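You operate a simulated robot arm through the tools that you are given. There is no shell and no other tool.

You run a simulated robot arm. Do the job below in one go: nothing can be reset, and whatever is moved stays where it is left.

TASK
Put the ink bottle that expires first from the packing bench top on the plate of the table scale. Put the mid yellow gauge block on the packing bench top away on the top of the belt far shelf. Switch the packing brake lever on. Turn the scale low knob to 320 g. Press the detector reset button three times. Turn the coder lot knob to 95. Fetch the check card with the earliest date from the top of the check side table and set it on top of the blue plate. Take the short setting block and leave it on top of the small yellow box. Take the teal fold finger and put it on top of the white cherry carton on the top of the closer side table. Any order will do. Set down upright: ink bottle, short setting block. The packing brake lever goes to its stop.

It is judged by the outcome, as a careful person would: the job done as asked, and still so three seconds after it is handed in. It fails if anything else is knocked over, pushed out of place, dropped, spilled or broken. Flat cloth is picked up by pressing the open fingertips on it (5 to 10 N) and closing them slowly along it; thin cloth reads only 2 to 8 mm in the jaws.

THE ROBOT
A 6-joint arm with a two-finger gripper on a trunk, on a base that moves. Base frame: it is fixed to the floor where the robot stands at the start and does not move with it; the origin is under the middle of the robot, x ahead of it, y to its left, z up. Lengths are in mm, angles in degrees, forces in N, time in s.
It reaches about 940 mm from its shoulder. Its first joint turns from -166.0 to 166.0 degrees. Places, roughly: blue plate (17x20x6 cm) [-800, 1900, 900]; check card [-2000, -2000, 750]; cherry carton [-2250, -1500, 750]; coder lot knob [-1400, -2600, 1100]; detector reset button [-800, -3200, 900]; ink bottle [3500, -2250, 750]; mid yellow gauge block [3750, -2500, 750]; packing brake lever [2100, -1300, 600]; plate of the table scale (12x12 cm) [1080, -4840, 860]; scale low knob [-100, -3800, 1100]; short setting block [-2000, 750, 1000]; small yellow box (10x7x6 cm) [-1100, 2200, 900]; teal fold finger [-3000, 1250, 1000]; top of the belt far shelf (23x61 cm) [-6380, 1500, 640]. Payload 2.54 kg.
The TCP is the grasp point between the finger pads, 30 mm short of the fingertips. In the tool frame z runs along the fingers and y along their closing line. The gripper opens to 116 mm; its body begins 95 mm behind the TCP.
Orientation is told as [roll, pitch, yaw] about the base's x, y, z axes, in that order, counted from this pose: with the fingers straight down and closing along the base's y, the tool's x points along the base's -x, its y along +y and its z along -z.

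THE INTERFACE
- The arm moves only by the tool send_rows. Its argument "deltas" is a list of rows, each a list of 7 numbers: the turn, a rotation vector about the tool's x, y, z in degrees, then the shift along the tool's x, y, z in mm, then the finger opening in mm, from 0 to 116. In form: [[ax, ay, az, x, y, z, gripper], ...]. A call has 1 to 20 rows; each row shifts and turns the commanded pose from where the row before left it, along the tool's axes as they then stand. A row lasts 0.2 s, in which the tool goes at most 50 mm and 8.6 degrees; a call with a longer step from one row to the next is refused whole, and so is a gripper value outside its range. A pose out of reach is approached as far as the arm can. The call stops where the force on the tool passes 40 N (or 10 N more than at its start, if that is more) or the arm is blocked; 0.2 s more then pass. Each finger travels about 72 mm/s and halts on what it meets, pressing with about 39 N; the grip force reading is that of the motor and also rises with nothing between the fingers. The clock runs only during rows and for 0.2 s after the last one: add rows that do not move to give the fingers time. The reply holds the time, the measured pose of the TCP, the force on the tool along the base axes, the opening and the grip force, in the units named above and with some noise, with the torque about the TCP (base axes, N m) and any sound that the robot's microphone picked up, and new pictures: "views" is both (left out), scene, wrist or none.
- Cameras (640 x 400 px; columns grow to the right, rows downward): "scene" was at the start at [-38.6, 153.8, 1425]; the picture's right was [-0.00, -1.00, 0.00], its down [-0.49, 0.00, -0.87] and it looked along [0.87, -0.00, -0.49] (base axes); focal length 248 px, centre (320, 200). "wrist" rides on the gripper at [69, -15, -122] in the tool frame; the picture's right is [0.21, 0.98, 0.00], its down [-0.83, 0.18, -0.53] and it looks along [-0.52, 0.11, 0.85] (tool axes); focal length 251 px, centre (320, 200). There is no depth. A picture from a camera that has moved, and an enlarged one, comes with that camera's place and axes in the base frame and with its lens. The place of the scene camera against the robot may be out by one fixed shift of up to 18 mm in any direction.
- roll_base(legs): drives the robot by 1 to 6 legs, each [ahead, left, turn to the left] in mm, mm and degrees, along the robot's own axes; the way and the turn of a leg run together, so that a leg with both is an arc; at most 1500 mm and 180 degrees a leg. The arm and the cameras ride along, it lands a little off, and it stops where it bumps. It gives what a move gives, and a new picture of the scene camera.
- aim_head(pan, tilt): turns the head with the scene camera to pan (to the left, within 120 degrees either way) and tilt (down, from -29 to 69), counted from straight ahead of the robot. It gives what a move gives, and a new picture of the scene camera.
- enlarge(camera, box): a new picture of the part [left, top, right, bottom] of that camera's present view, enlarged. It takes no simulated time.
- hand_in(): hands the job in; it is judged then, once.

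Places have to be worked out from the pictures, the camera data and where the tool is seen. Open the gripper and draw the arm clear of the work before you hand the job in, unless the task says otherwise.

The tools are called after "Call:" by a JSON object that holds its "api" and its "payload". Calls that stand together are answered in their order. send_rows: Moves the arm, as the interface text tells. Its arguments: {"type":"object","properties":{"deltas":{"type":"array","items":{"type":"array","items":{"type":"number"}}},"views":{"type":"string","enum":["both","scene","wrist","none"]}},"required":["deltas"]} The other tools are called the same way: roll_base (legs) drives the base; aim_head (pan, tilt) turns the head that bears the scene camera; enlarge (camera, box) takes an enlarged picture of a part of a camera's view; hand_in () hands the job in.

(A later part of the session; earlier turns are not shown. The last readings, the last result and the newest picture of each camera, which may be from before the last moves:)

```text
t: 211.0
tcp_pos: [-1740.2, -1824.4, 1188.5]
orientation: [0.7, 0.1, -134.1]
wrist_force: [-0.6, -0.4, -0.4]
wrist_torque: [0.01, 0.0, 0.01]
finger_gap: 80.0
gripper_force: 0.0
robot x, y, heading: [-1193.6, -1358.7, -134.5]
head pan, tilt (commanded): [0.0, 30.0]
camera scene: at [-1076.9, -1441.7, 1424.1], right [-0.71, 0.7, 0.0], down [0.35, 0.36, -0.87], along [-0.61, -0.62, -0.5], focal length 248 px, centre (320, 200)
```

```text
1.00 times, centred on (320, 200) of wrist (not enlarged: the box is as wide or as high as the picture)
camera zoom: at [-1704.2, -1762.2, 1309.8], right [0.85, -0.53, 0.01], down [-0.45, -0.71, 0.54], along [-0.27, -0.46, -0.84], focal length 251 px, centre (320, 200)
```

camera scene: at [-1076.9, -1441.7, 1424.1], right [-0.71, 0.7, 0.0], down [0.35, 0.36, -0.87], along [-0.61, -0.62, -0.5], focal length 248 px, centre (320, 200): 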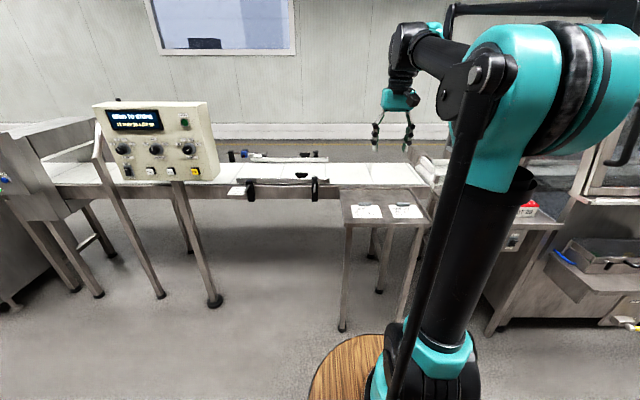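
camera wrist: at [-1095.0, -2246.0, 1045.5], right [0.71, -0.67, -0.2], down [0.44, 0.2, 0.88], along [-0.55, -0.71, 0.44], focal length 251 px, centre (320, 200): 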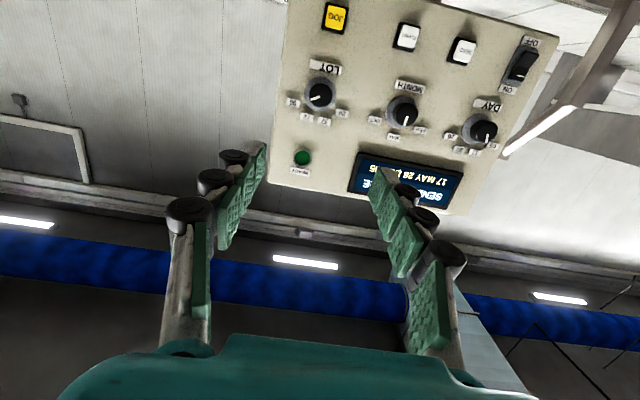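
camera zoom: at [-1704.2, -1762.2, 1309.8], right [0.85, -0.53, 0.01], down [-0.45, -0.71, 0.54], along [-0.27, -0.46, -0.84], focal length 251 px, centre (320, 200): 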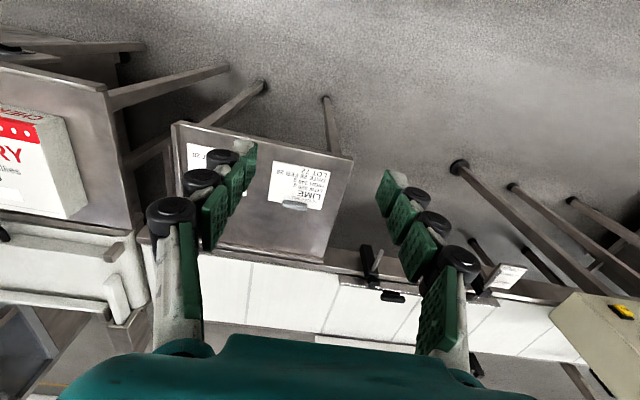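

The check side table has two cards. I'll enlarge them in both cameras to read the dates.

Call:
{"api": "enlarge", "payload": {"camera": "scene", "box": [336, 180, 432, 240]}}

Call:
{"api": "enlarge", "payload": {"camera": "wrist", "box": [170, 120, 362, 240]}}

```text
6.67 times, centred on (384, 210) of scene
camera zoom: at [-1076.9, -1441.7, 1424.1], right [-0.71, 0.7, 0.0], down [0.35, 0.36, -0.87], along [-0.61, -0.62, -0.5], focal length 1656 px, centre (-107, 133)
```

zoom: 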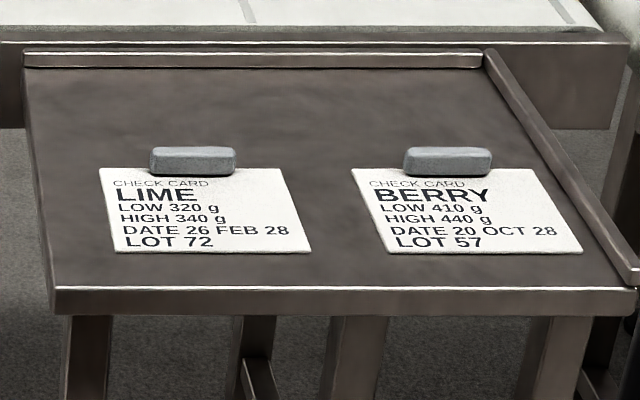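

```text
3.33 times, centred on (266, 180) of wrist
camera zoom: at [-1704.2, -1762.2, 1309.8], right [0.85, -0.53, 0.01], down [-0.45, -0.71, 0.54], along [-0.27, -0.46, -0.84], focal length 838 px, centre (500, 267)
```

zoom: 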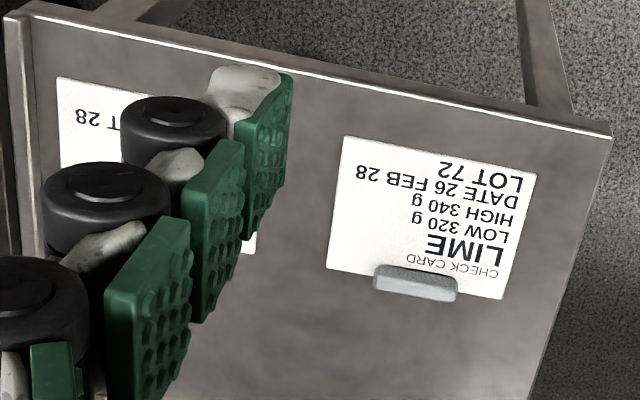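

The LIME card dated 26 FEB 28 is the earlier one; its grey grip bar triangulates to ≈[−1912,−1997,836]. I'll move above it and rotate the wrist 90° so the fingers close across the bar.

Call:
{"api": "send_rows", "payload": {"deltas": [[0, 0, 0, -40, 0, 20, 80], [0, 0, 0, -40, 0, 20, 80], [0, 0, 0, -40, 0, 20, 80], [0, 0, 0, -40, 0, 20, 80], [0, 0, 0, -40, 0, 20, 80], [0, 0, 0, -40, 0, 20, 80], [0, 0, -7.5, 0, 0, 8, 80], [0, 0, -7.5, 0, 0, 8, 80], [0, 0, -7.5, 0, 0, 8, 80], [0, 0, -7.5, 0, 0, 8, 80], [0, 0, -7.5, 0, 0, 8, 80], [0, 0, -7.5, 0, 0, 8, 80], [0, 0, -7.5, 0, 0, 8, 80], [0, 0, -7.5, 0, 0, 8, 80], [0, 0, -7.5, 0, 0, 8, 80], [0, 0, -7.5, 0, 0, 8, 80], [0, 0, -7.5, 0, 0, 8, 80], [0, 0, -7.5, 0, 0, 8, 80]], "views": "wrist"}}

```text
t: 214.8
tcp_pos: [-1905.2, -1998.1, 972.7]
orientation: [0.0, -0.7, -44.0]
wrist_force: [-0.4, -0.1, -0.3]
wrist_torque: [-0.01, 0.01, -0.03]
finger_gap: 80.1
gripper_force: 0.1
robot x, y, heading: [-1193.8, -1361.0, -134.7]
head pan, tilt (commanded): [0.0, 30.0]
camera wrist: at [-1967.2, -1959.2, 1093.6], right [0.52, 0.85, 0.0], down [0.72, -0.44, 0.54], along [0.46, -0.29, -0.84], focal length 251 px, centre (320, 200)
```

wrist: 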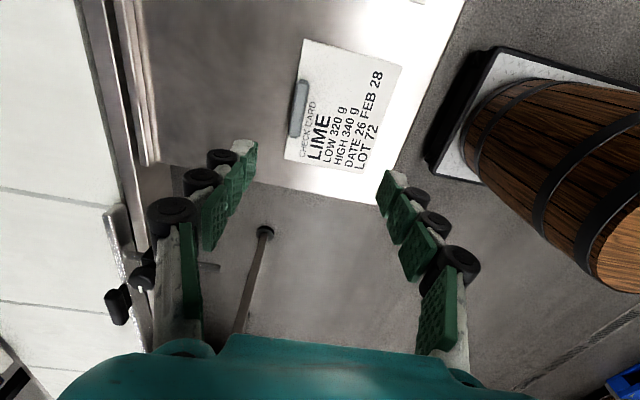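

The bar's top is at z≈807 (table ≈ 790), centred at ≈[−1925,−2012]. I'll shift over it and go down to 40 mm above, then check.

Call:
{"api": "send_rows", "payload": {"deltas": [[0, 0, 0, 2, -12, 20, 60], [0, 0, 0, 2, -12, 30, 50], [0, 0, 0, 0, 0, 40, 50], [0, 0, 0, 0, 0, 20, 50], [0, 0, 0, 0, 0, 0, 50]], "views": "wrist"}}

Call:
{"api": "enlarge", "payload": {"camera": "wrist", "box": [220, 60, 412, 180]}}

```text
t: 216.0
tcp_pos: [-1924.1, -2013.2, 863.1]
orientation: [-0.1, -0.7, -44.1]
wrist_force: [-0.6, -0.6, -0.4]
wrist_torque: [0.0, 0.0, 0.01]
finger_gap: 50.0
gripper_force: 0.1
robot x, y, heading: [-1197.2, -1360.8, -134.4]
head pan, tilt (commanded): [0.0, 30.0]
camera wrist: at [-1985.5, -1975.5, 983.0], right [0.53, 0.85, 0.0], down [0.71, -0.44, 0.54], along [0.46, -0.29, -0.84], focal length 251 px, centre (320, 200)
```

wrist: 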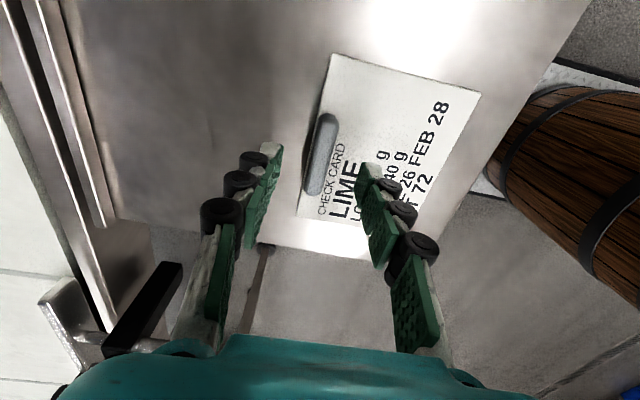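

```text
3.33 times, centred on (316, 120) of wrist
camera zoom: at [-1985.5, -1975.5, 983.0], right [0.53, 0.85, 0.0], down [0.71, -0.44, 0.54], along [0.46, -0.29, -0.84], focal length 838 px, centre (333, 467)
```

zoom: 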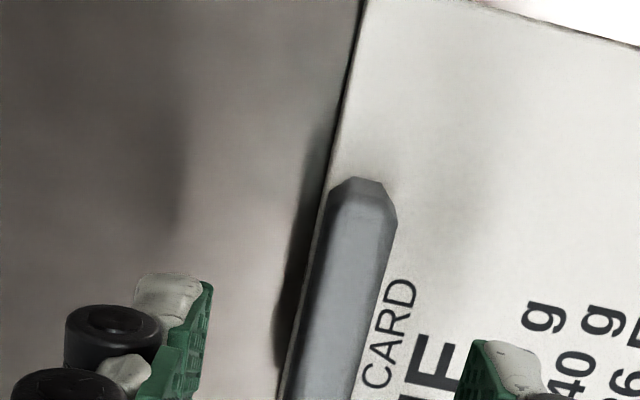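

The bar is centred between the fingers and aligned. I'll lower to z≈824 and close on the bar.

Call:
{"api": "send_rows", "payload": {"deltas": [[0, 0, 0, 0, 0, 20, 50], [0, 0, 0, 0, 0, 12, 50], [0, 0, 0, 0, 0, 5, 50], [0, 0, 0, 0, 0, 2, 50], [0, 0, 0, 0, 0, 0, 40], [0, 0, 0, 0, 0, 0, 30], [0, 0, 0, 0, 0, 0, 20], [0, 0, 0, 0, 0, 0, 10], [0, 0, 0, 0, 0, 0, 5]], "views": "wrist"}}

```text
t: 217.2
tcp_pos: [-1924.2, -2014.4, 827.4]
orientation: [-0.5, -0.7, -44.1]
wrist_force: [-9.0, -7.8, 41.8]
wrist_torque: [-0.81, 1.16, 0.17]
finger_gap: 55.2
gripper_force: 10.9
robot x, y, heading: [-1198.7, -1362.2, -134.3]
head pan, tilt (commanded): [0.0, 30.0]
stopped in row 5: the force on the tool passed its limit at 45 N (the readings are from after the stop); the commanded pose is now the measured one
camera wrist: at [-1985.4, -1975.7, 948.4], right [0.53, 0.85, -0.01], down [0.72, -0.44, 0.54], along [0.46, -0.29, -0.84], focal length 251 px, centre (320, 200)
```

wrist: 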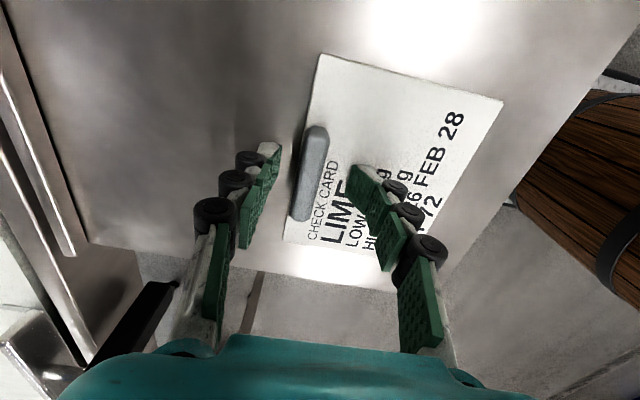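

The tips touched the card surface. I'll raise 5 mm and close on the bar.

Call:
{"api": "send_rows", "payload": {"deltas": [[0, 0, 0, 0, 0, -5, 50], [0, 0, 0, 0, 0, 0, 40], [0, 0, 0, 0, 0, 0, 30], [0, 0, 0, 0, 0, 0, 22], [0, 0, 0, 0, 0, 0, 14], [0, 0, 0, 0, 0, 0, 8], [0, 0, 0, 0, 0, 0, 5]], "views": "wrist"}}

```text
t: 218.5
tcp_pos: [-1925.0, -2014.1, 832.8]
orientation: [-0.6, -0.8, -44.0]
wrist_force: [-2.8, -3.2, 26.7]
wrist_torque: [0.15, 0.11, 0.32]
finger_gap: 12.5
gripper_force: 39.0
robot x, y, heading: [-1192.2, -1361.7, -134.4]
head pan, tilt (commanded): [0.0, 30.0]
stopped in row 6: the force on the tool passed its limit at 54 N (the readings are from after the stop); the commanded pose is now the measured one
camera wrist: at [-1985.6, -1976.4, 953.3], right [0.53, 0.85, -0.01], down [0.72, -0.44, 0.54], along [0.46, -0.29, -0.84], focal length 251 px, centre (320, 200)
```

wrist: 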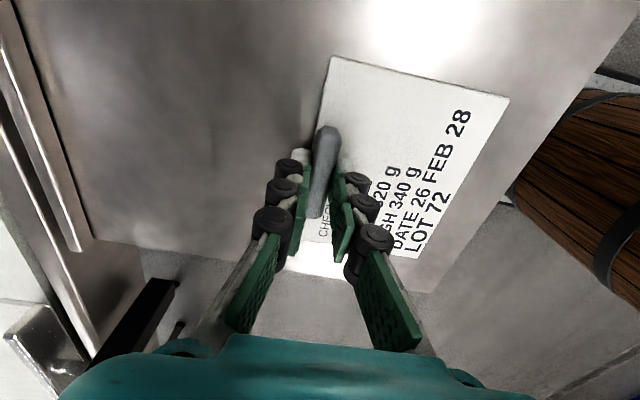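

The bar is gripped (12.5 mm). I'll lift it gently and look.

Call:
{"api": "send_rows", "payload": {"deltas": [[0, 0, 0, 0, 0, -5, 3], [0, 0, 0, 0, 0, -10, 3], [0, 0, 0, 0, 0, -25, 3], [0, 0, 0, 0, 0, -40, 3], [0, 0, 0, 0, 0, -40, 3]], "views": "both"}}

```text
t: 219.7
tcp_pos: [-1925.6, -2014.3, 951.5]
orientation: [-0.2, -0.7, -44.1]
wrist_force: [0.3, -0.3, -0.4]
wrist_torque: [0.03, -0.01, 0.01]
finger_gap: 12.7
gripper_force: 39.0
robot x, y, heading: [-1196.1, -1363.4, -134.6]
head pan, tilt (commanded): [0.0, 30.0]
camera scene: at [-1077.1, -1442.0, 1424.1], right [-0.71, 0.7, 0.0], down [0.35, 0.36, -0.87], along [-0.61, -0.62, -0.5], focal length 248 px, centre (320, 200)
camera wrist: at [-1986.6, -1975.3, 1071.7], right [0.53, 0.85, -0.01], down [0.72, -0.44, 0.54], along [0.46, -0.29, -0.84], focal length 251 px, centre (320, 200)
```

scene: 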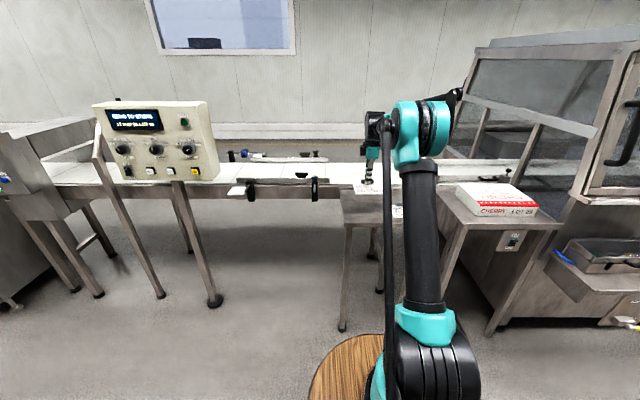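
wrist: 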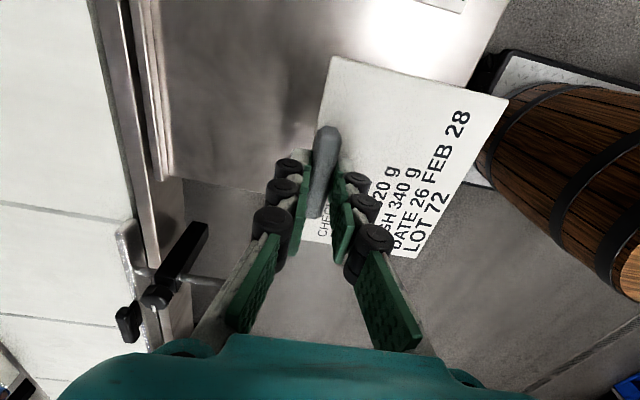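

The card is held level. I'll raise and retract the arm, back out into the aisle and turn towards the bench with the blue plate.

Call:
{"api": "send_rows", "payload": {"deltas": [[0, 0, 0, 0, 0, -40, 3], [0, 0, 0, 0, 0, -40, 3], [0, 0, 0, 0, 0, -40, 3], [0, 0, 0, 0, 0, -40, 3], [0, 0, 0, 0, 35, -40, 3], [0, 0, 0, 0, 35, -40, 3], [0, 0, 0, 0, 40, 0, 3], [0, 0, 0, 0, 40, 0, 3], [0, 0, 0, 0, 40, 0, 3]], "views": "none"}}

Call:
{"api": "roll_base", "payload": {"legs": [[-1400, 0, 0], [0, 0, -90]]}}

Call:
{"api": "aim_head", "payload": {"pan": 0, "tilt": 25}}

```text
refused: row 5 steps farther than a row can; nothing moved
```

```text
t: 230.5
tcp_pos: [-869.8, 365.6, 952.0]
orientation: [-0.4, -0.7, -133.8]
wrist_force: [0.8, -0.2, -0.8]
wrist_torque: [0.03, -0.01, 0.03]
finger_gap: 12.5
gripper_force: 39.2
robot x, y, heading: [-214.8, -359.5, 135.9]
head pan, tilt (commanded): [0.0, 30.0]
camera scene: at [-304.5, -485.1, 1424.1], right [0.7, 0.72, 0.0], down [0.36, -0.35, -0.87], along [-0.62, 0.6, -0.5], focal length 248 px, centre (320, 200)
```

scene: 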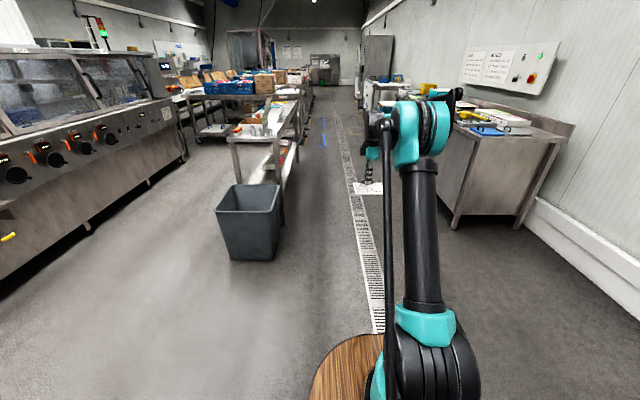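

```text
t: 231.1
tcp_pos: [-868.9, 365.8, 952.2]
orientation: [-0.4, -0.7, -133.7]
wrist_force: [-0.1, -0.8, -0.6]
wrist_torque: [0.03, 0.0, 0.0]
finger_gap: 12.6
gripper_force: 39.2
robot x, y, heading: [-213.3, -363.1, 136.0]
head pan, tilt (commanded): [0.0, 25.0]
camera scene: at [-305.7, -483.9, 1432.0], right [0.7, 0.72, 0.0], down [0.3, -0.29, -0.91], along [-0.65, 0.63, -0.42], focal length 248 px, centre (320, 200)
```

scene: 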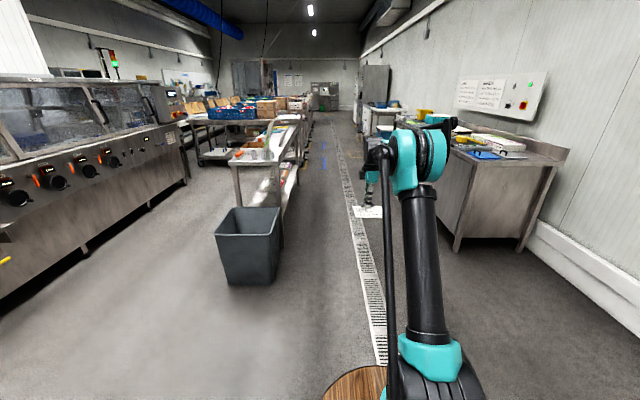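

The base moved fine though the arm rows were refused for step size. I'll raise and retract the arm now in allowed steps.

Call:
{"api": "send_rows", "payload": {"deltas": [[0, 0, 0, 0, 0, -40, 3], [0, 0, 0, 0, 0, -40, 3], [0, 0, 0, 0, 0, -40, 3], [0, 0, 0, 0, 0, -40, 3], [0, 0, 0, 0, 20, -40, 3], [0, 0, 0, 0, 20, -40, 3], [0, 0, 0, 0, 40, 0, 3], [0, 0, 0, 0, 40, 0, 3], [0, 0, 0, 0, 40, 0, 3], [0, 0, 0, 0, 40, 0, 3]], "views": "none"}}

Call:
{"api": "roll_base", "payload": {"legs": [[1000, -250, -1], [700, 0, 0]]}}

Call:
{"api": "aim_head", "payload": {"pan": -60, "tilt": 25}}

```text
t: 233.3
tcp_pos: [-722.1, 226.7, 1189.6]
orientation: [-0.3, -0.7, -133.7]
wrist_force: [-0.1, 1.4, -0.7]
wrist_torque: [-0.06, -0.03, 0.02]
finger_gap: 12.7
gripper_force: 38.9
robot x, y, heading: [-213.0, -362.2, 135.7]
head pan, tilt (commanded): [0.0, 25.0]
```

```text
t: 242.1
tcp_pos: [-1749.7, 1613.2, 1190.0]
orientation: [-0.5, -0.6, -134.6]
wrist_force: [0.7, -0.7, 0.0]
wrist_torque: [0.03, 0.0, 0.06]
finger_gap: 12.4
gripper_force: 38.7
robot x, y, heading: [-1249.0, 1018.0, 134.9]
head pan, tilt (commanded): [0.0, 25.0]
camera scene: at [-1344.9, 895.1, 1432.0], right [0.71, 0.71, 0.0], down [0.3, -0.3, -0.91], along [-0.64, 0.64, -0.42], focal length 248 px, centre (320, 200)
```

scene: 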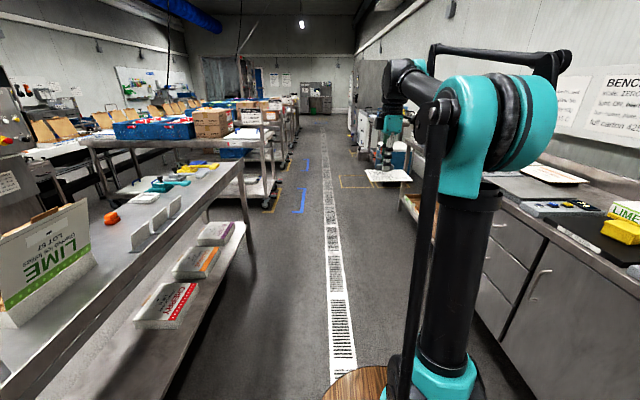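

```text
t: 243.4
tcp_pos: [-1748.3, 1613.4, 1189.9]
orientation: [-0.4, -0.6, -134.6]
wrist_force: [0.4, -0.3, -0.4]
wrist_torque: [0.0, 0.01, -0.04]
finger_gap: 12.6
gripper_force: 39.4
robot x, y, heading: [-1251.9, 1019.6, 135.0]
head pan, tilt (commanded): [-60.0, 25.0]
camera scene: at [-1256.0, 919.0, 1432.0], right [0.97, -0.26, 0.0], down [-0.11, -0.41, -0.91], along [0.23, 0.88, -0.42], focal length 248 px, centre (320, 200)
```

scene: 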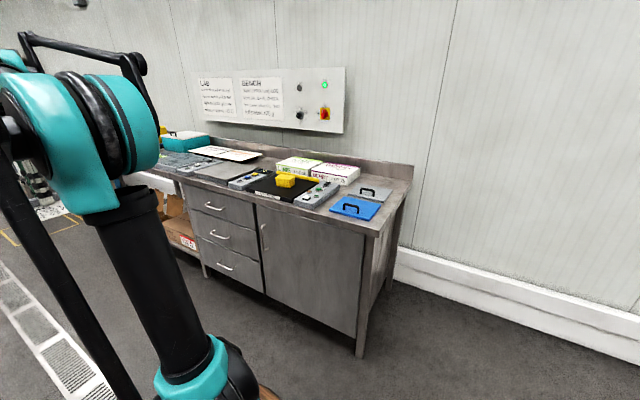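

I can see the blue plate at (354,207) and the small yellow box at (285,180). I'll enlarge them.

Call:
{"api": "enlarge", "payload": {"camera": "scene", "box": [226, 150, 402, 240]}}

Call:
{"api": "enlarge", "payload": {"camera": "scene", "box": [190, 65, 350, 135]}}

```text
3.64 times, centred on (314, 195) of scene
camera zoom: at [-1256.0, 919.0, 1432.0], right [0.97, -0.26, 0.0], down [-0.11, -0.41, -0.91], along [0.23, 0.88, -0.42], focal length 903 px, centre (342, 218)
```

zoom: 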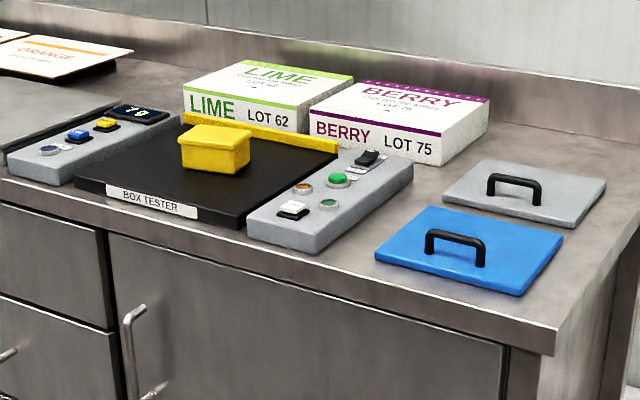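

```text
4.00 times, centred on (270, 100) of scene
camera zoom: at [-1256.0, 919.0, 1432.0], right [0.97, -0.26, 0.0], down [-0.11, -0.41, -0.91], along [0.23, 0.88, -0.42], focal length 994 px, centre (520, 600)
```

zoom: 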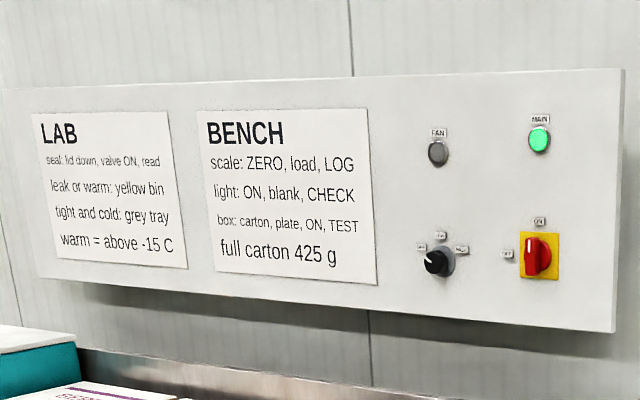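

The blue plate is a slab with a black U-handle in the middle; the card (≈130×105 mm) can lie flat beside the handle. I'll turn to face this bench and slide along to the plate.

Call:
{"api": "roll_base", "payload": {"legs": [[0, 0, -90], [0, 330, 0]]}}

Call:
{"api": "aim_head", "payload": {"pan": 0, "tilt": 35}}

Call:
{"api": "enlarge", "payload": {"camera": "wrist", "box": [0, 0, 640, 400]}}

```text
t: 249.4
tcp_pos: [-884.2, 1748.6, 1188.6]
orientation: [-0.5, -0.7, 135.0]
wrist_force: [-1.0, -1.0, -0.5]
wrist_torque: [-0.01, 0.01, -0.01]
finger_gap: 12.9
gripper_force: 38.9
robot x, y, heading: [-1484.9, 1255.2, 44.9]
head pan, tilt (commanded): [-60.0, 25.0]
camera scene: at [-1593.8, 1254.9, 1432.0], right [-0.26, -0.96, 0.0], down [-0.41, 0.11, -0.91], along [0.87, -0.24, -0.42], focal length 248 px, centre (320, 200)
```

scene: 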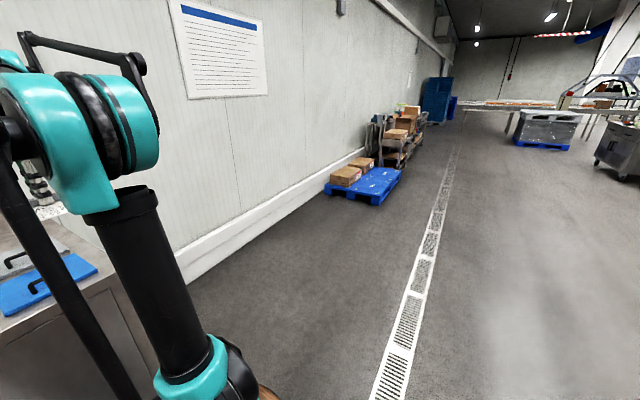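

```text
t: 250.7
tcp_pos: [-883.4, 1749.7, 1188.7]
orientation: [-0.4, -0.7, 135.1]
wrist_force: [0.4, 0.1, 0.1]
wrist_torque: [0.04, -0.01, -0.01]
finger_gap: 12.6
gripper_force: 39.2
robot x, y, heading: [-1482.8, 1252.3, 44.7]
head pan, tilt (commanded): [0.0, 35.0]
camera scene: at [-1620.0, 1341.1, 1416.3], right [0.7, -0.71, 0.0], down [-0.41, -0.4, -0.82], along [0.58, 0.58, -0.57], focal length 248 px, centre (320, 200)
```

scene: 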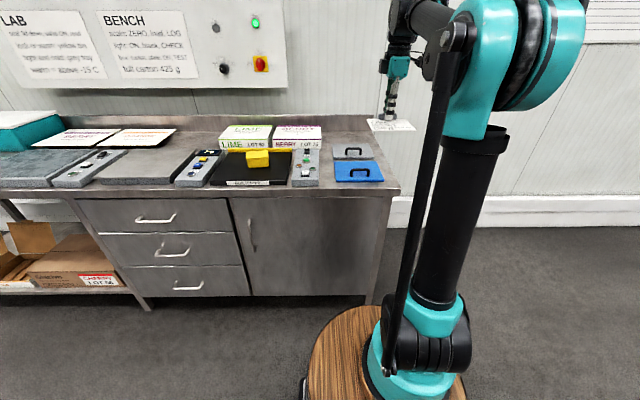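

```text
1.00 times, centred on (320, 200) of wrist (not enlarged: the box is as wide or as high as the picture)
camera zoom: at [-823.9, 1709.5, 1310.5], right [-0.54, -0.84, -0.01], down [-0.71, 0.45, 0.54], along [-0.45, 0.3, -0.84], focal length 251 px, centre (320, 200)
```

zoom: 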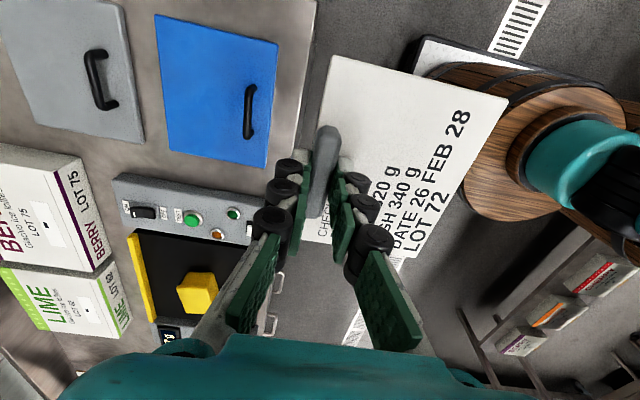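

The wrist camera sees the blue plate from above. I'll enlarge it to measure the plate and handle.

Call:
{"api": "enlarge", "payload": {"camera": "wrist", "box": [130, 0, 322, 180]}}

Call:
{"api": "enlarge", "payload": {"camera": "scene", "box": [310, 130, 406, 200]}}

```text
2.22 times, centred on (226, 90) of wrist
camera zoom: at [-823.9, 1709.5, 1310.5], right [-0.54, -0.84, -0.01], down [-0.71, 0.45, 0.54], along [-0.45, 0.3, -0.84], focal length 559 px, centre (529, 444)
```

zoom: 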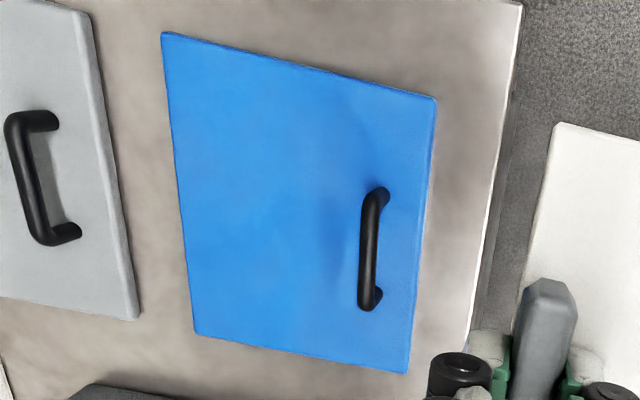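

```text
5.71 times, centred on (358, 165) of scene
camera zoom: at [-1620.0, 1341.1, 1416.3], right [0.7, -0.71, 0.0], down [-0.41, -0.4, -0.82], along [0.58, 0.58, -0.57], focal length 1419 px, centre (103, 400)
```

zoom: 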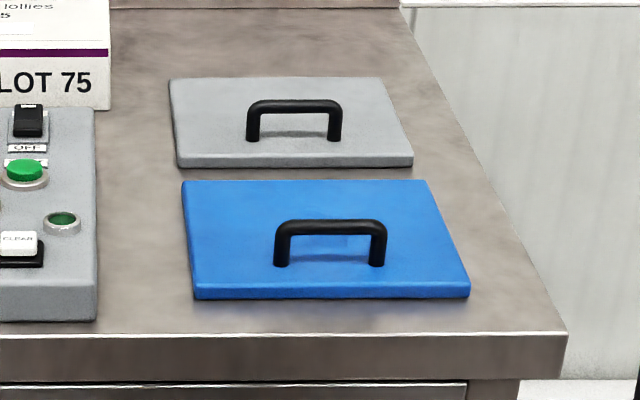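

The handle stands near the plate's front edge, leaving about 134×200 mm free behind it at plate top z≈887. I'll move the card over that rear area and descend to a check height.

Call:
{"api": "send_rows", "payload": {"deltas": [[0, 0, 0, -8.3, -37.9, 0, 3], [0, 0, 0, -8.3, -37.9, 0, 3], [0, 0, 0, -8.3, -37.9, 0, 3], [0, 0, 0, -8.3, -37.9, 0, 3], [0, 0, 0, -8.3, -37.9, 0, 3], [0, 0, 0, -8.2, -37.9, 0, 3], [0, 0, 0, 0, 0, 45, 3], [0, 0, 0, 0, 0, 45, 3], [0, 0, 0, 0, 0, 45, 3], [0, 0, 0, 0, 0, 45, 3], [0, 0, 0, 0, 0, 0, 3]], "views": "both"}}

Call:
{"api": "enlarge", "payload": {"camera": "scene", "box": [290, 100, 418, 200]}}

```text
t: 253.1
tcp_pos: [-767.4, 1938.7, 1009.6]
orientation: [-0.3, -0.7, 135.1]
wrist_force: [0.2, 0.7, -0.5]
wrist_torque: [0.03, 0.04, -0.02]
finger_gap: 12.5
gripper_force: 39.2
out of reach, approached as far as the arm can: row 6
robot x, y, heading: [-1478.6, 1252.9, 44.6]
head pan, tilt (commanded): [0.0, 35.0]
camera scene: at [-1620.1, 1341.2, 1416.3], right [0.7, -0.71, 0.0], down [-0.41, -0.4, -0.82], along [0.58, 0.58, -0.57], focal length 248 px, centre (320, 200)
camera wrist: at [-706.1, 1898.3, 1129.5], right [-0.54, -0.84, -0.01], down [-0.71, 0.45, 0.54], along [-0.45, 0.3, -0.84], focal length 251 px, centre (320, 200)
```

scene: 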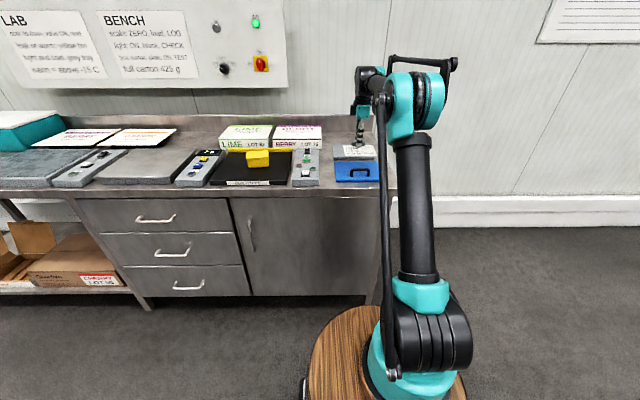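
wrist: 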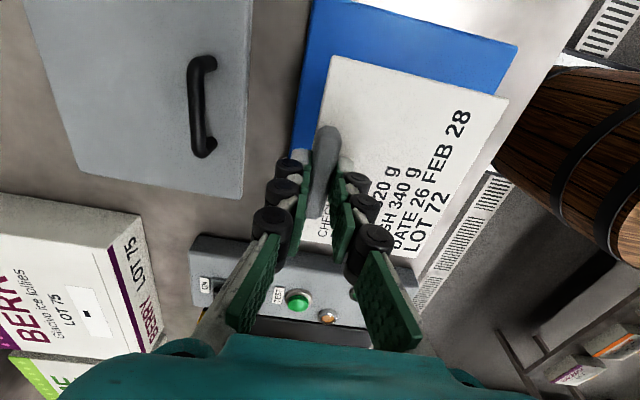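

```text
4.00 times, centred on (354, 150) of scene
camera zoom: at [-1620.1, 1341.2, 1416.3], right [0.7, -0.71, 0.0], down [-0.41, -0.4, -0.82], along [0.58, 0.58, -0.57], focal length 994 px, centre (184, 400)
```

zoom: 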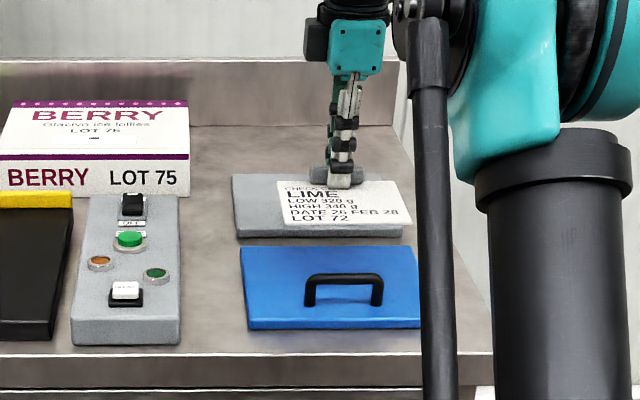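

The card is over the plate behind the handle. I'll move 12 mm deeper and come down, creeping near contact (expected TCP z≈923).

Call:
{"api": "send_rows", "payload": {"deltas": [[0, 0, 0, 0, -6, 30, 3], [0, 0, 0, 0, -6, 25, 3], [0, 0, 0, 0, 0, 15, 3], [0, 0, 0, 0, 0, 4, 3], [0, 0, 0, 0, 0, 3, 3], [0, 0, 0, 0, 0, 0, 3]], "views": "wrist"}}

```text
t: 254.5
tcp_pos: [-758.3, 1948.5, 932.7]
orientation: [-0.4, -0.6, 135.2]
wrist_force: [0.5, -0.6, 0.0]
wrist_torque: [0.03, 0.03, 0.02]
finger_gap: 12.4
gripper_force: 39.2
robot x, y, heading: [-1484.4, 1255.5, 44.8]
head pan, tilt (commanded): [0.0, 35.0]
camera wrist: at [-698.3, 1907.8, 1053.4], right [-0.54, -0.84, -0.01], down [-0.71, 0.45, 0.54], along [-0.45, 0.3, -0.84], focal length 251 px, centre (320, 200)
```

wrist: 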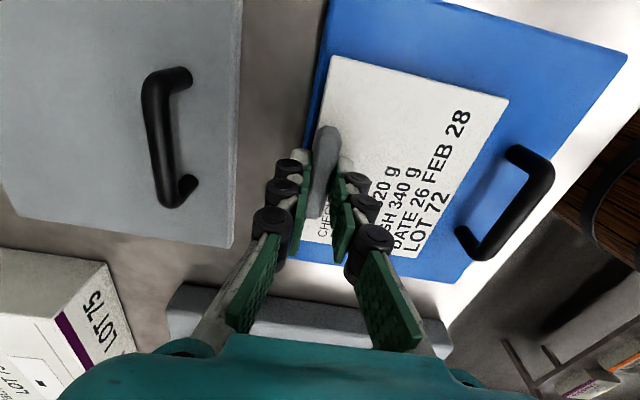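

Aligned well: the card sits between the plate's rear edge and the handle. I'll creep down to contact.

Call:
{"api": "send_rows", "payload": {"deltas": [[0, 0, 0, 0, 0, 2.5, 3], [0, 0, 0, 0, 0, 2.5, 3], [0, 0, 0, 0, 0, 2, 3], [0, 0, 0, 0, 0, 0, 3]], "views": "none"}}

Call:
{"api": "send_rows", "payload": {"deltas": [[0, 0, 0, 0, 0, 2, 3], [0, 0, 0, 0, 0, 2, 3], [0, 0, 0, 0, 0, 0, 3]], "views": "wrist"}}

```text
t: 255.5
tcp_pos: [-757.5, 1947.5, 926.3]
orientation: [-0.4, -0.7, 135.1]
wrist_force: [0.8, -0.8, 1.7]
wrist_torque: [-0.16, -0.01, 0.03]
finger_gap: 12.5
gripper_force: 39.3
robot x, y, heading: [-1481.9, 1252.3, 44.7]
head pan, tilt (commanded): [0.0, 35.0]
```

```text
t: 256.1
tcp_pos: [-757.7, 1945.9, 926.4]
orientation: [-0.5, -0.8, 135.1]
wrist_force: [-1.7, -1.4, 15.7]
wrist_torque: [-0.25, 0.03, -0.02]
finger_gap: 12.5
gripper_force: 39.2
robot x, y, heading: [-1481.8, 1252.2, 44.7]
head pan, tilt (commanded): [0.0, 35.0]
stopped in row 2: the force on the tool passed its limit at 46 N (the readings are from after the stop); the commanded pose is now the measured one
camera wrist: at [-698.9, 1907.2, 1046.8], right [-0.54, -0.84, -0.01], down [-0.71, 0.45, 0.54], along [-0.45, 0.3, -0.84], focal length 251 px, centre (320, 200)
```

wrist: 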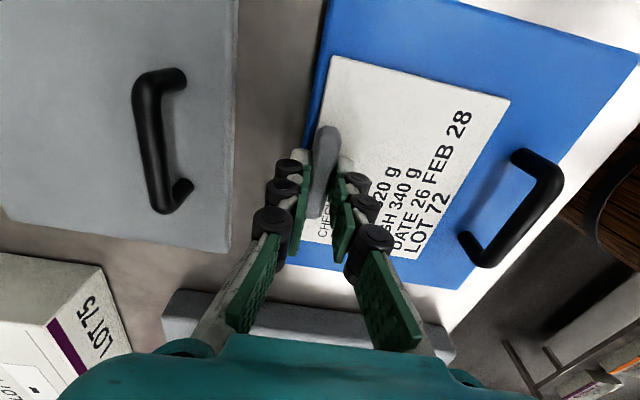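

The card is down on the plate. I'll ease up 1 mm, open gradually and lift straight away.

Call:
{"api": "send_rows", "payload": {"deltas": [[0, 0, 0, 0, 0, -1, 8], [0, 0, 0, 0, 0, 0, 14], [0, 0, 0, 0, 0, 0, 20], [0, 0, 0, 0, 0, 0, 28], [0, 0, 0, 0, 0, -3, 36], [0, 0, 0, 0, 0, -10, 40], [0, 0, 0, 0, 0, -25, 40], [0, 0, 0, 0, 0, -40, 40], [0, 0, 0, 0, 0, -45, 40], [0, 0, 0, 0, 0, -45, 40]], "views": "both"}}

Call:
{"api": "enlarge", "payload": {"camera": "scene", "box": [310, 120, 406, 200]}}

```text
t: 258.3
tcp_pos: [-758.0, 1944.9, 1093.1]
orientation: [-0.5, -0.7, 135.2]
wrist_force: [0.7, -0.8, -0.9]
wrist_torque: [-0.02, 0.04, 0.0]
finger_gap: 39.6
gripper_force: 0.0
robot x, y, heading: [-1480.4, 1253.1, 44.4]
head pan, tilt (commanded): [0.0, 35.0]
camera scene: at [-1619.9, 1341.3, 1416.3], right [0.7, -0.71, 0.0], down [-0.41, -0.4, -0.82], along [0.58, 0.58, -0.57], focal length 248 px, centre (320, 200)
camera wrist: at [-698.0, 1904.9, 1214.8], right [-0.54, -0.84, -0.01], down [-0.71, 0.45, 0.54], along [-0.45, 0.3, -0.84], focal length 251 px, centre (320, 200)
```

scene: 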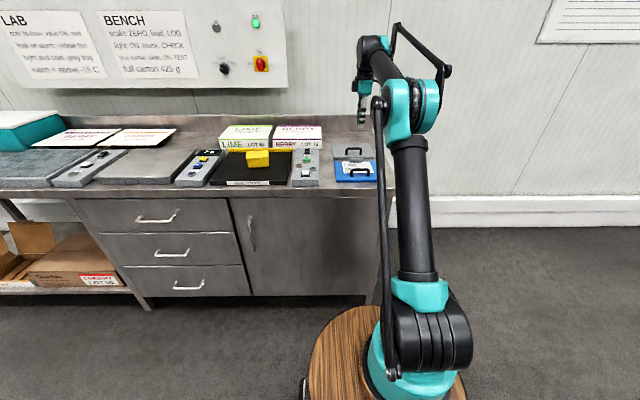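
wrist: 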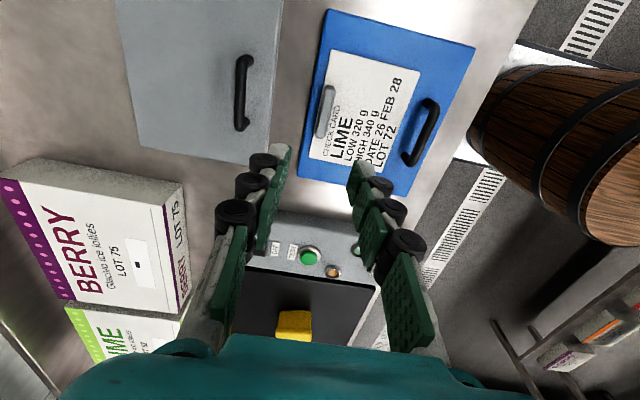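

```text
5.00 times, centred on (358, 160) of scene
camera zoom: at [-1619.9, 1341.3, 1416.3], right [0.7, -0.71, 0.0], down [-0.41, -0.4, -0.82], along [0.58, 0.58, -0.57], focal length 1242 px, centre (130, 400)
```

zoom: 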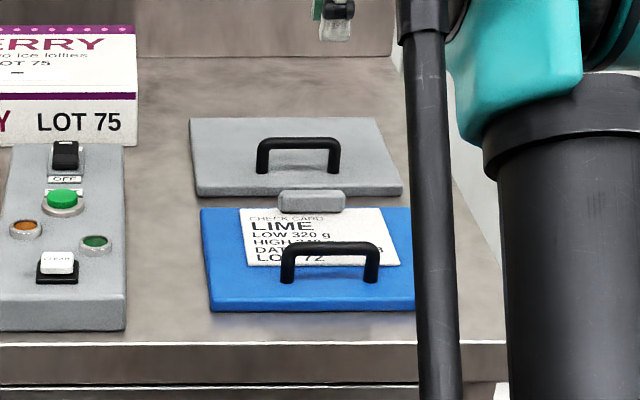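

The LIME 26 FEB card lies flat on the blue plate behind its handle. Next the setting block on the table behind me: I'll raise and retract, then turn around.

Call:
{"api": "send_rows", "payload": {"deltas": [[0, 0, 0, 0, 15, -40, 60], [0, 0, 0, 0, 20, -40, 80], [0, 0, 0, 0, 30, -30, 80], [0, 0, 0, 0, 40, 0, 80], [0, 0, 0, 0, 40, 0, 80], [0, 0, 0, 0, 40, 0, 80], [0, 0, 0, 0, 40, 0, 80], [0, 0, 0, 0, 40, 0, 80], [0, 0, 0, 0, 40, 0, 80], [0, 0, 0, 0, 40, 0, 80], [0, 0, 0, 0, 40, 0, 80]], "views": "wrist"}}

Call:
{"api": "roll_base", "payload": {"legs": [[0, 0, -180]]}}

Call:
{"api": "aim_head", "payload": {"pan": 0, "tilt": 35}}

```text
t: 260.7
tcp_pos: [-1028.1, 1670.5, 1199.6]
orientation: [-0.4, -0.7, 135.1]
wrist_force: [0.7, 1.5, -0.4]
wrist_torque: [-0.03, 0.06, 0.01]
finger_gap: 79.9
gripper_force: 0.0
robot x, y, heading: [-1483.0, 1254.0, 44.6]
head pan, tilt (commanded): [0.0, 35.0]
camera wrist: at [-968.7, 1630.2, 1320.8], right [-0.54, -0.84, -0.01], down [-0.71, 0.45, 0.54], along [-0.45, 0.3, -0.84], focal length 251 px, centre (320, 200)
```

wrist: 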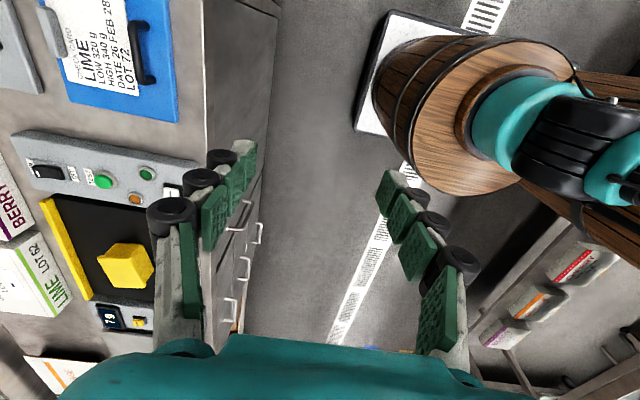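

```text
t: 268.4
tcp_pos: [-1927.0, 825.2, 1200.6]
orientation: [-0.6, -0.8, -43.5]
wrist_force: [0.6, -0.7, 0.4]
wrist_torque: [0.0, 0.0, -0.01]
finger_gap: 80.2
gripper_force: 0.1
robot x, y, heading: [-1483.7, 1253.0, -133.9]
head pan, tilt (commanded): [0.0, 35.0]
camera scene: at [-1361.7, 1176.0, 1416.3], right [-0.72, 0.69, 0.0], down [0.4, 0.41, -0.82], along [-0.57, -0.59, -0.57], focal length 248 px, centre (320, 200)
```

scene: 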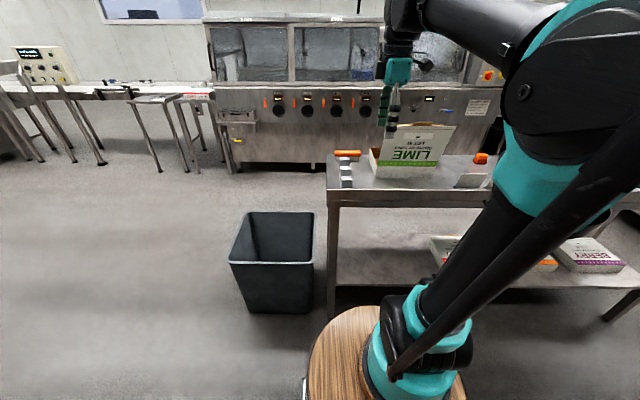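

```text
t: 269.0
tcp_pos: [-1926.4, 824.1, 1201.1]
orientation: [-0.5, -0.7, -43.5]
wrist_force: [0.7, 0.3, -0.4]
wrist_torque: [-0.02, 0.02, -0.02]
finger_gap: 80.0
gripper_force: 0.0
robot x, y, heading: [-1483.6, 1250.5, -134.0]
head pan, tilt (commanded): [0.0, 35.0]
camera scene: at [-1361.7, 1176.0, 1416.3], right [-0.72, 0.69, 0.0], down [0.4, 0.41, -0.82], along [-0.57, -0.59, -0.57], focal length 248 px, centre (320, 200)
```

scene: 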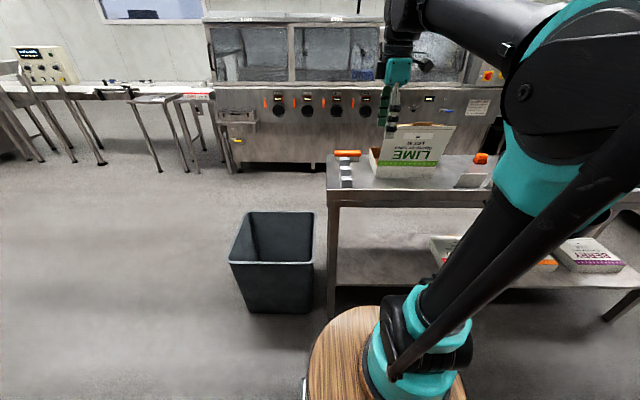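

The table's left end has some grey blocks at (345,170). I'll enlarge both cameras.

Call:
{"api": "enlarge", "payload": {"camera": "scene", "box": [320, 115, 448, 205]}}

Call:
{"api": "enlarge", "payload": {"camera": "wrist", "box": [0, 0, 640, 400]}}

```text
4.44 times, centred on (384, 160) of scene
camera zoom: at [-1361.7, 1176.0, 1416.3], right [-0.72, 0.69, 0.0], down [0.4, 0.41, -0.82], along [-0.57, -0.59, -0.57], focal length 1104 px, centre (36, 378)
```

zoom: 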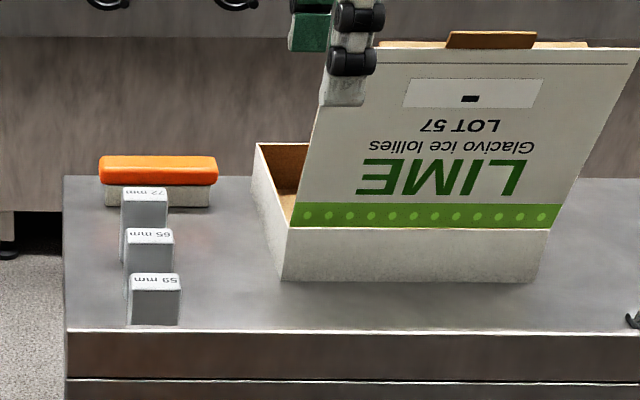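

```text
1.00 times, centred on (320, 200) of wrist (not enlarged: the box is as wide or as high as the picture)
camera zoom: at [-1987.2, 863.1, 1321.1], right [0.52, 0.86, -0.01], down [0.72, -0.43, 0.54], along [0.46, -0.29, -0.84], focal length 251 px, centre (320, 200)
```

zoom: 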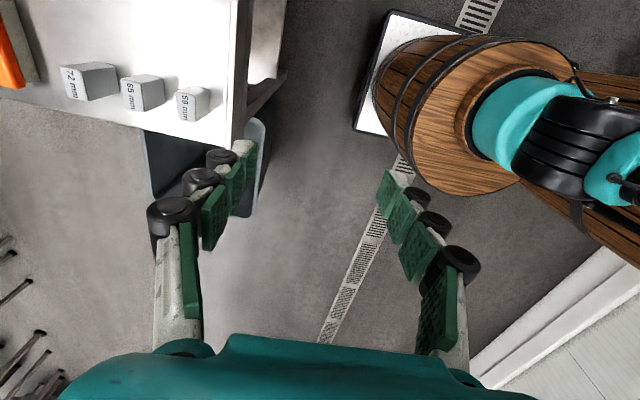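

Three setting blocks are marked 72, 65 and 59 mm; the short one (59 mm) is nearest, top at ≈[−2022,644,931]. I'll move above it and rotate the wrist to close along its 44 mm width.

Call:
{"api": "send_rows", "payload": {"deltas": [[0, 0, 0, -12, -39, 10, 80], [0, 0, 0, -12, -39, 10, 80], [0, 0, 0, -12, -39, 10, 80], [0, 0, 0, -12, -39, 10, 80], [0, 0, 0, -12, -39, 10, 80], [0, 0, 7.5, 0, 0, 5, 80], [0, 0, 7.5, 0, 0, 5, 80], [0, 0, 7.5, 0, 0, 5, 80], [0, 0, 7.5, 0, 0, 5, 80], [0, 0, 7.5, 0, 0, 5, 80], [0, 0, 7.5, 0, 0, 5, 80], [0, 0, 7.5, 0, 0, 5, 80], [0, 0, 7.5, 0, 0, 5, 80], [0, 0, 7.5, 0, 0, 5, 80], [0, 0, 7.5, 0, 0, 5, 80], [0, 0, 7.5, 0, 0, 5, 80], [0, 0, 7.5, 0, 0, 5, 80]], "views": "wrist"}}

Call:
{"api": "enlarge", "payload": {"camera": "wrist", "box": [220, 90, 420, 215]}}

```text
t: 272.6
tcp_pos: [-2016.3, 640.8, 1093.7]
orientation: [0.7, -0.5, -133.7]
wrist_force: [0.1, -0.9, -0.5]
wrist_torque: [0.0, -0.02, 0.01]
finger_gap: 80.0
gripper_force: 0.0
robot x, y, heading: [-1481.7, 1252.3, -133.8]
head pan, tilt (commanded): [0.0, 35.0]
camera wrist: at [-1980.4, 703.0, 1213.7], right [0.85, -0.52, 0.01], down [-0.44, -0.71, 0.54], along [-0.27, -0.47, -0.84], focal length 251 px, centre (320, 200)
```

wrist: 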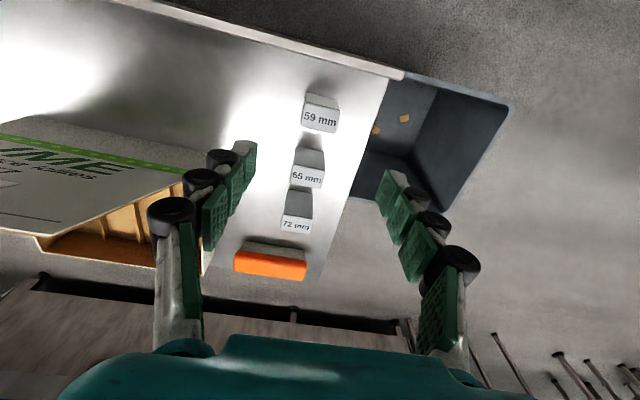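

```text
3.20 times, centred on (320, 152) of wrist
camera zoom: at [-1980.4, 703.0, 1213.7], right [0.85, -0.52, 0.01], down [-0.44, -0.71, 0.54], along [-0.27, -0.47, -0.84], focal length 805 px, centre (320, 352)
```

zoom: 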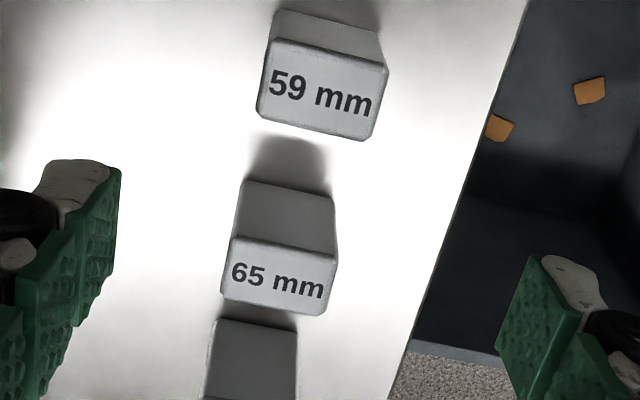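

The 59 mm block is centred below. I'll centre and descend 100 mm to refine its height.

Call:
{"api": "send_rows", "payload": {"deltas": [[0, 0, 0, -3, 1, 35, 80], [0, 0, 0, -2, 1, 35, 80], [0, 0, 0, 0, 0, 30, 80], [0, 0, 0, 0, 0, 0, 80]], "views": "wrist"}}

Call:
{"api": "enlarge", "payload": {"camera": "wrist", "box": [220, 60, 420, 185]}}

```text
t: 273.6
tcp_pos: [-2018.5, 635.5, 993.1]
orientation: [0.7, -0.5, -133.5]
wrist_force: [0.0, 0.7, 0.5]
wrist_torque: [0.0, 0.0, -0.03]
finger_gap: 79.7
gripper_force: 0.1
robot x, y, heading: [-1482.4, 1250.0, -133.8]
head pan, tilt (commanded): [0.0, 35.0]
camera wrist: at [-1982.6, 696.6, 1113.6], right [0.86, -0.52, 0.01], down [-0.44, -0.72, 0.54], along [-0.27, -0.47, -0.84], focal length 251 px, centre (320, 200)
```

wrist: 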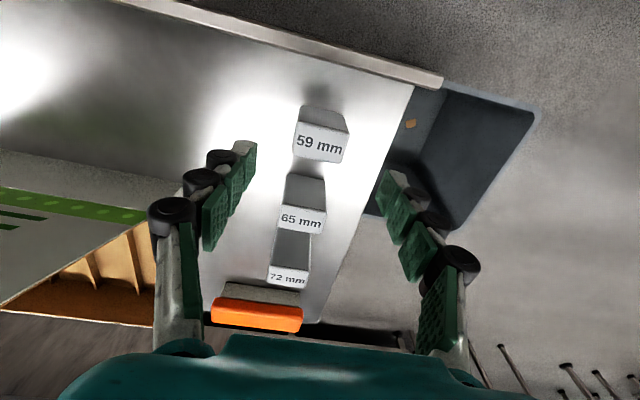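

```text
3.20 times, centred on (320, 122) of wrist
camera zoom: at [-1982.6, 696.6, 1113.6], right [0.86, -0.52, 0.01], down [-0.44, -0.72, 0.54], along [-0.27, -0.47, -0.84], focal length 805 px, centre (320, 448)
```

zoom: 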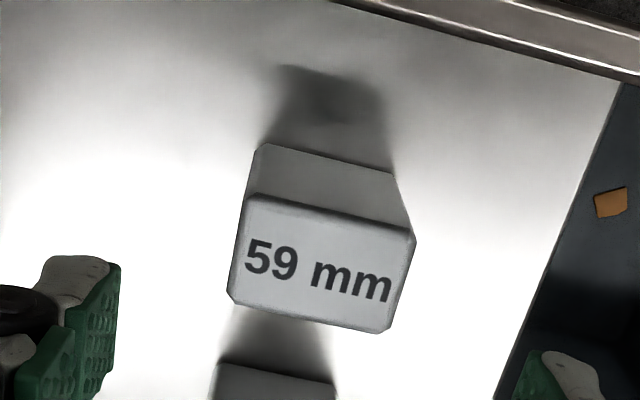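

The block top is at z≈917, already centred under the gripper. I'll descend to TCP z≈900 and close.

Call:
{"api": "send_rows", "payload": {"deltas": [[0, 0, 0, 0, 0, 40, 80], [0, 0, 0, 0, 0, 33, 80], [0, 0, 0, 0, 0, 18, 80], [0, 0, 0, 0, 0, 0, 70], [0, 0, 0, 0, 0, 0, 60], [0, 0, 0, 0, 0, 0, 50], [0, 0, 0, 0, 0, 0, 40], [0, 0, 0, 0, 0, 0, 34], [0, 0, 0, 0, 0, 0, 30]], "views": "wrist"}}

```text
t: 275.6
tcp_pos: [-2018.1, 633.7, 902.1]
orientation: [0.7, -0.4, -133.5]
wrist_force: [-0.1, 0.7, 1.1]
wrist_torque: [0.05, 0.1, -0.04]
finger_gap: 44.2
gripper_force: 39.3
robot x, y, heading: [-1483.6, 1254.9, -133.9]
head pan, tilt (commanded): [0.0, 35.0]
camera wrist: at [-1982.1, 695.4, 1022.6], right [0.86, -0.52, 0.01], down [-0.44, -0.72, 0.54], along [-0.27, -0.47, -0.84], focal length 251 px, centre (320, 200)
```

wrist: 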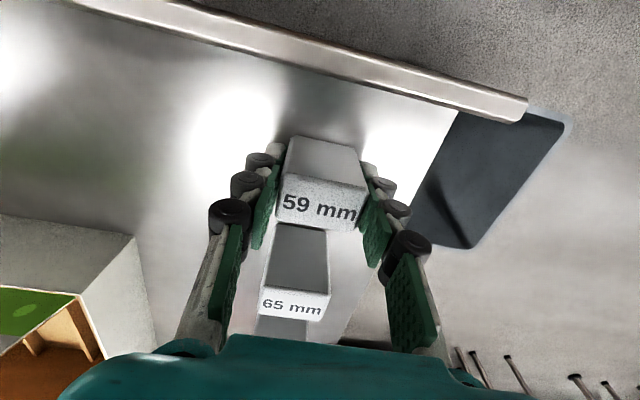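

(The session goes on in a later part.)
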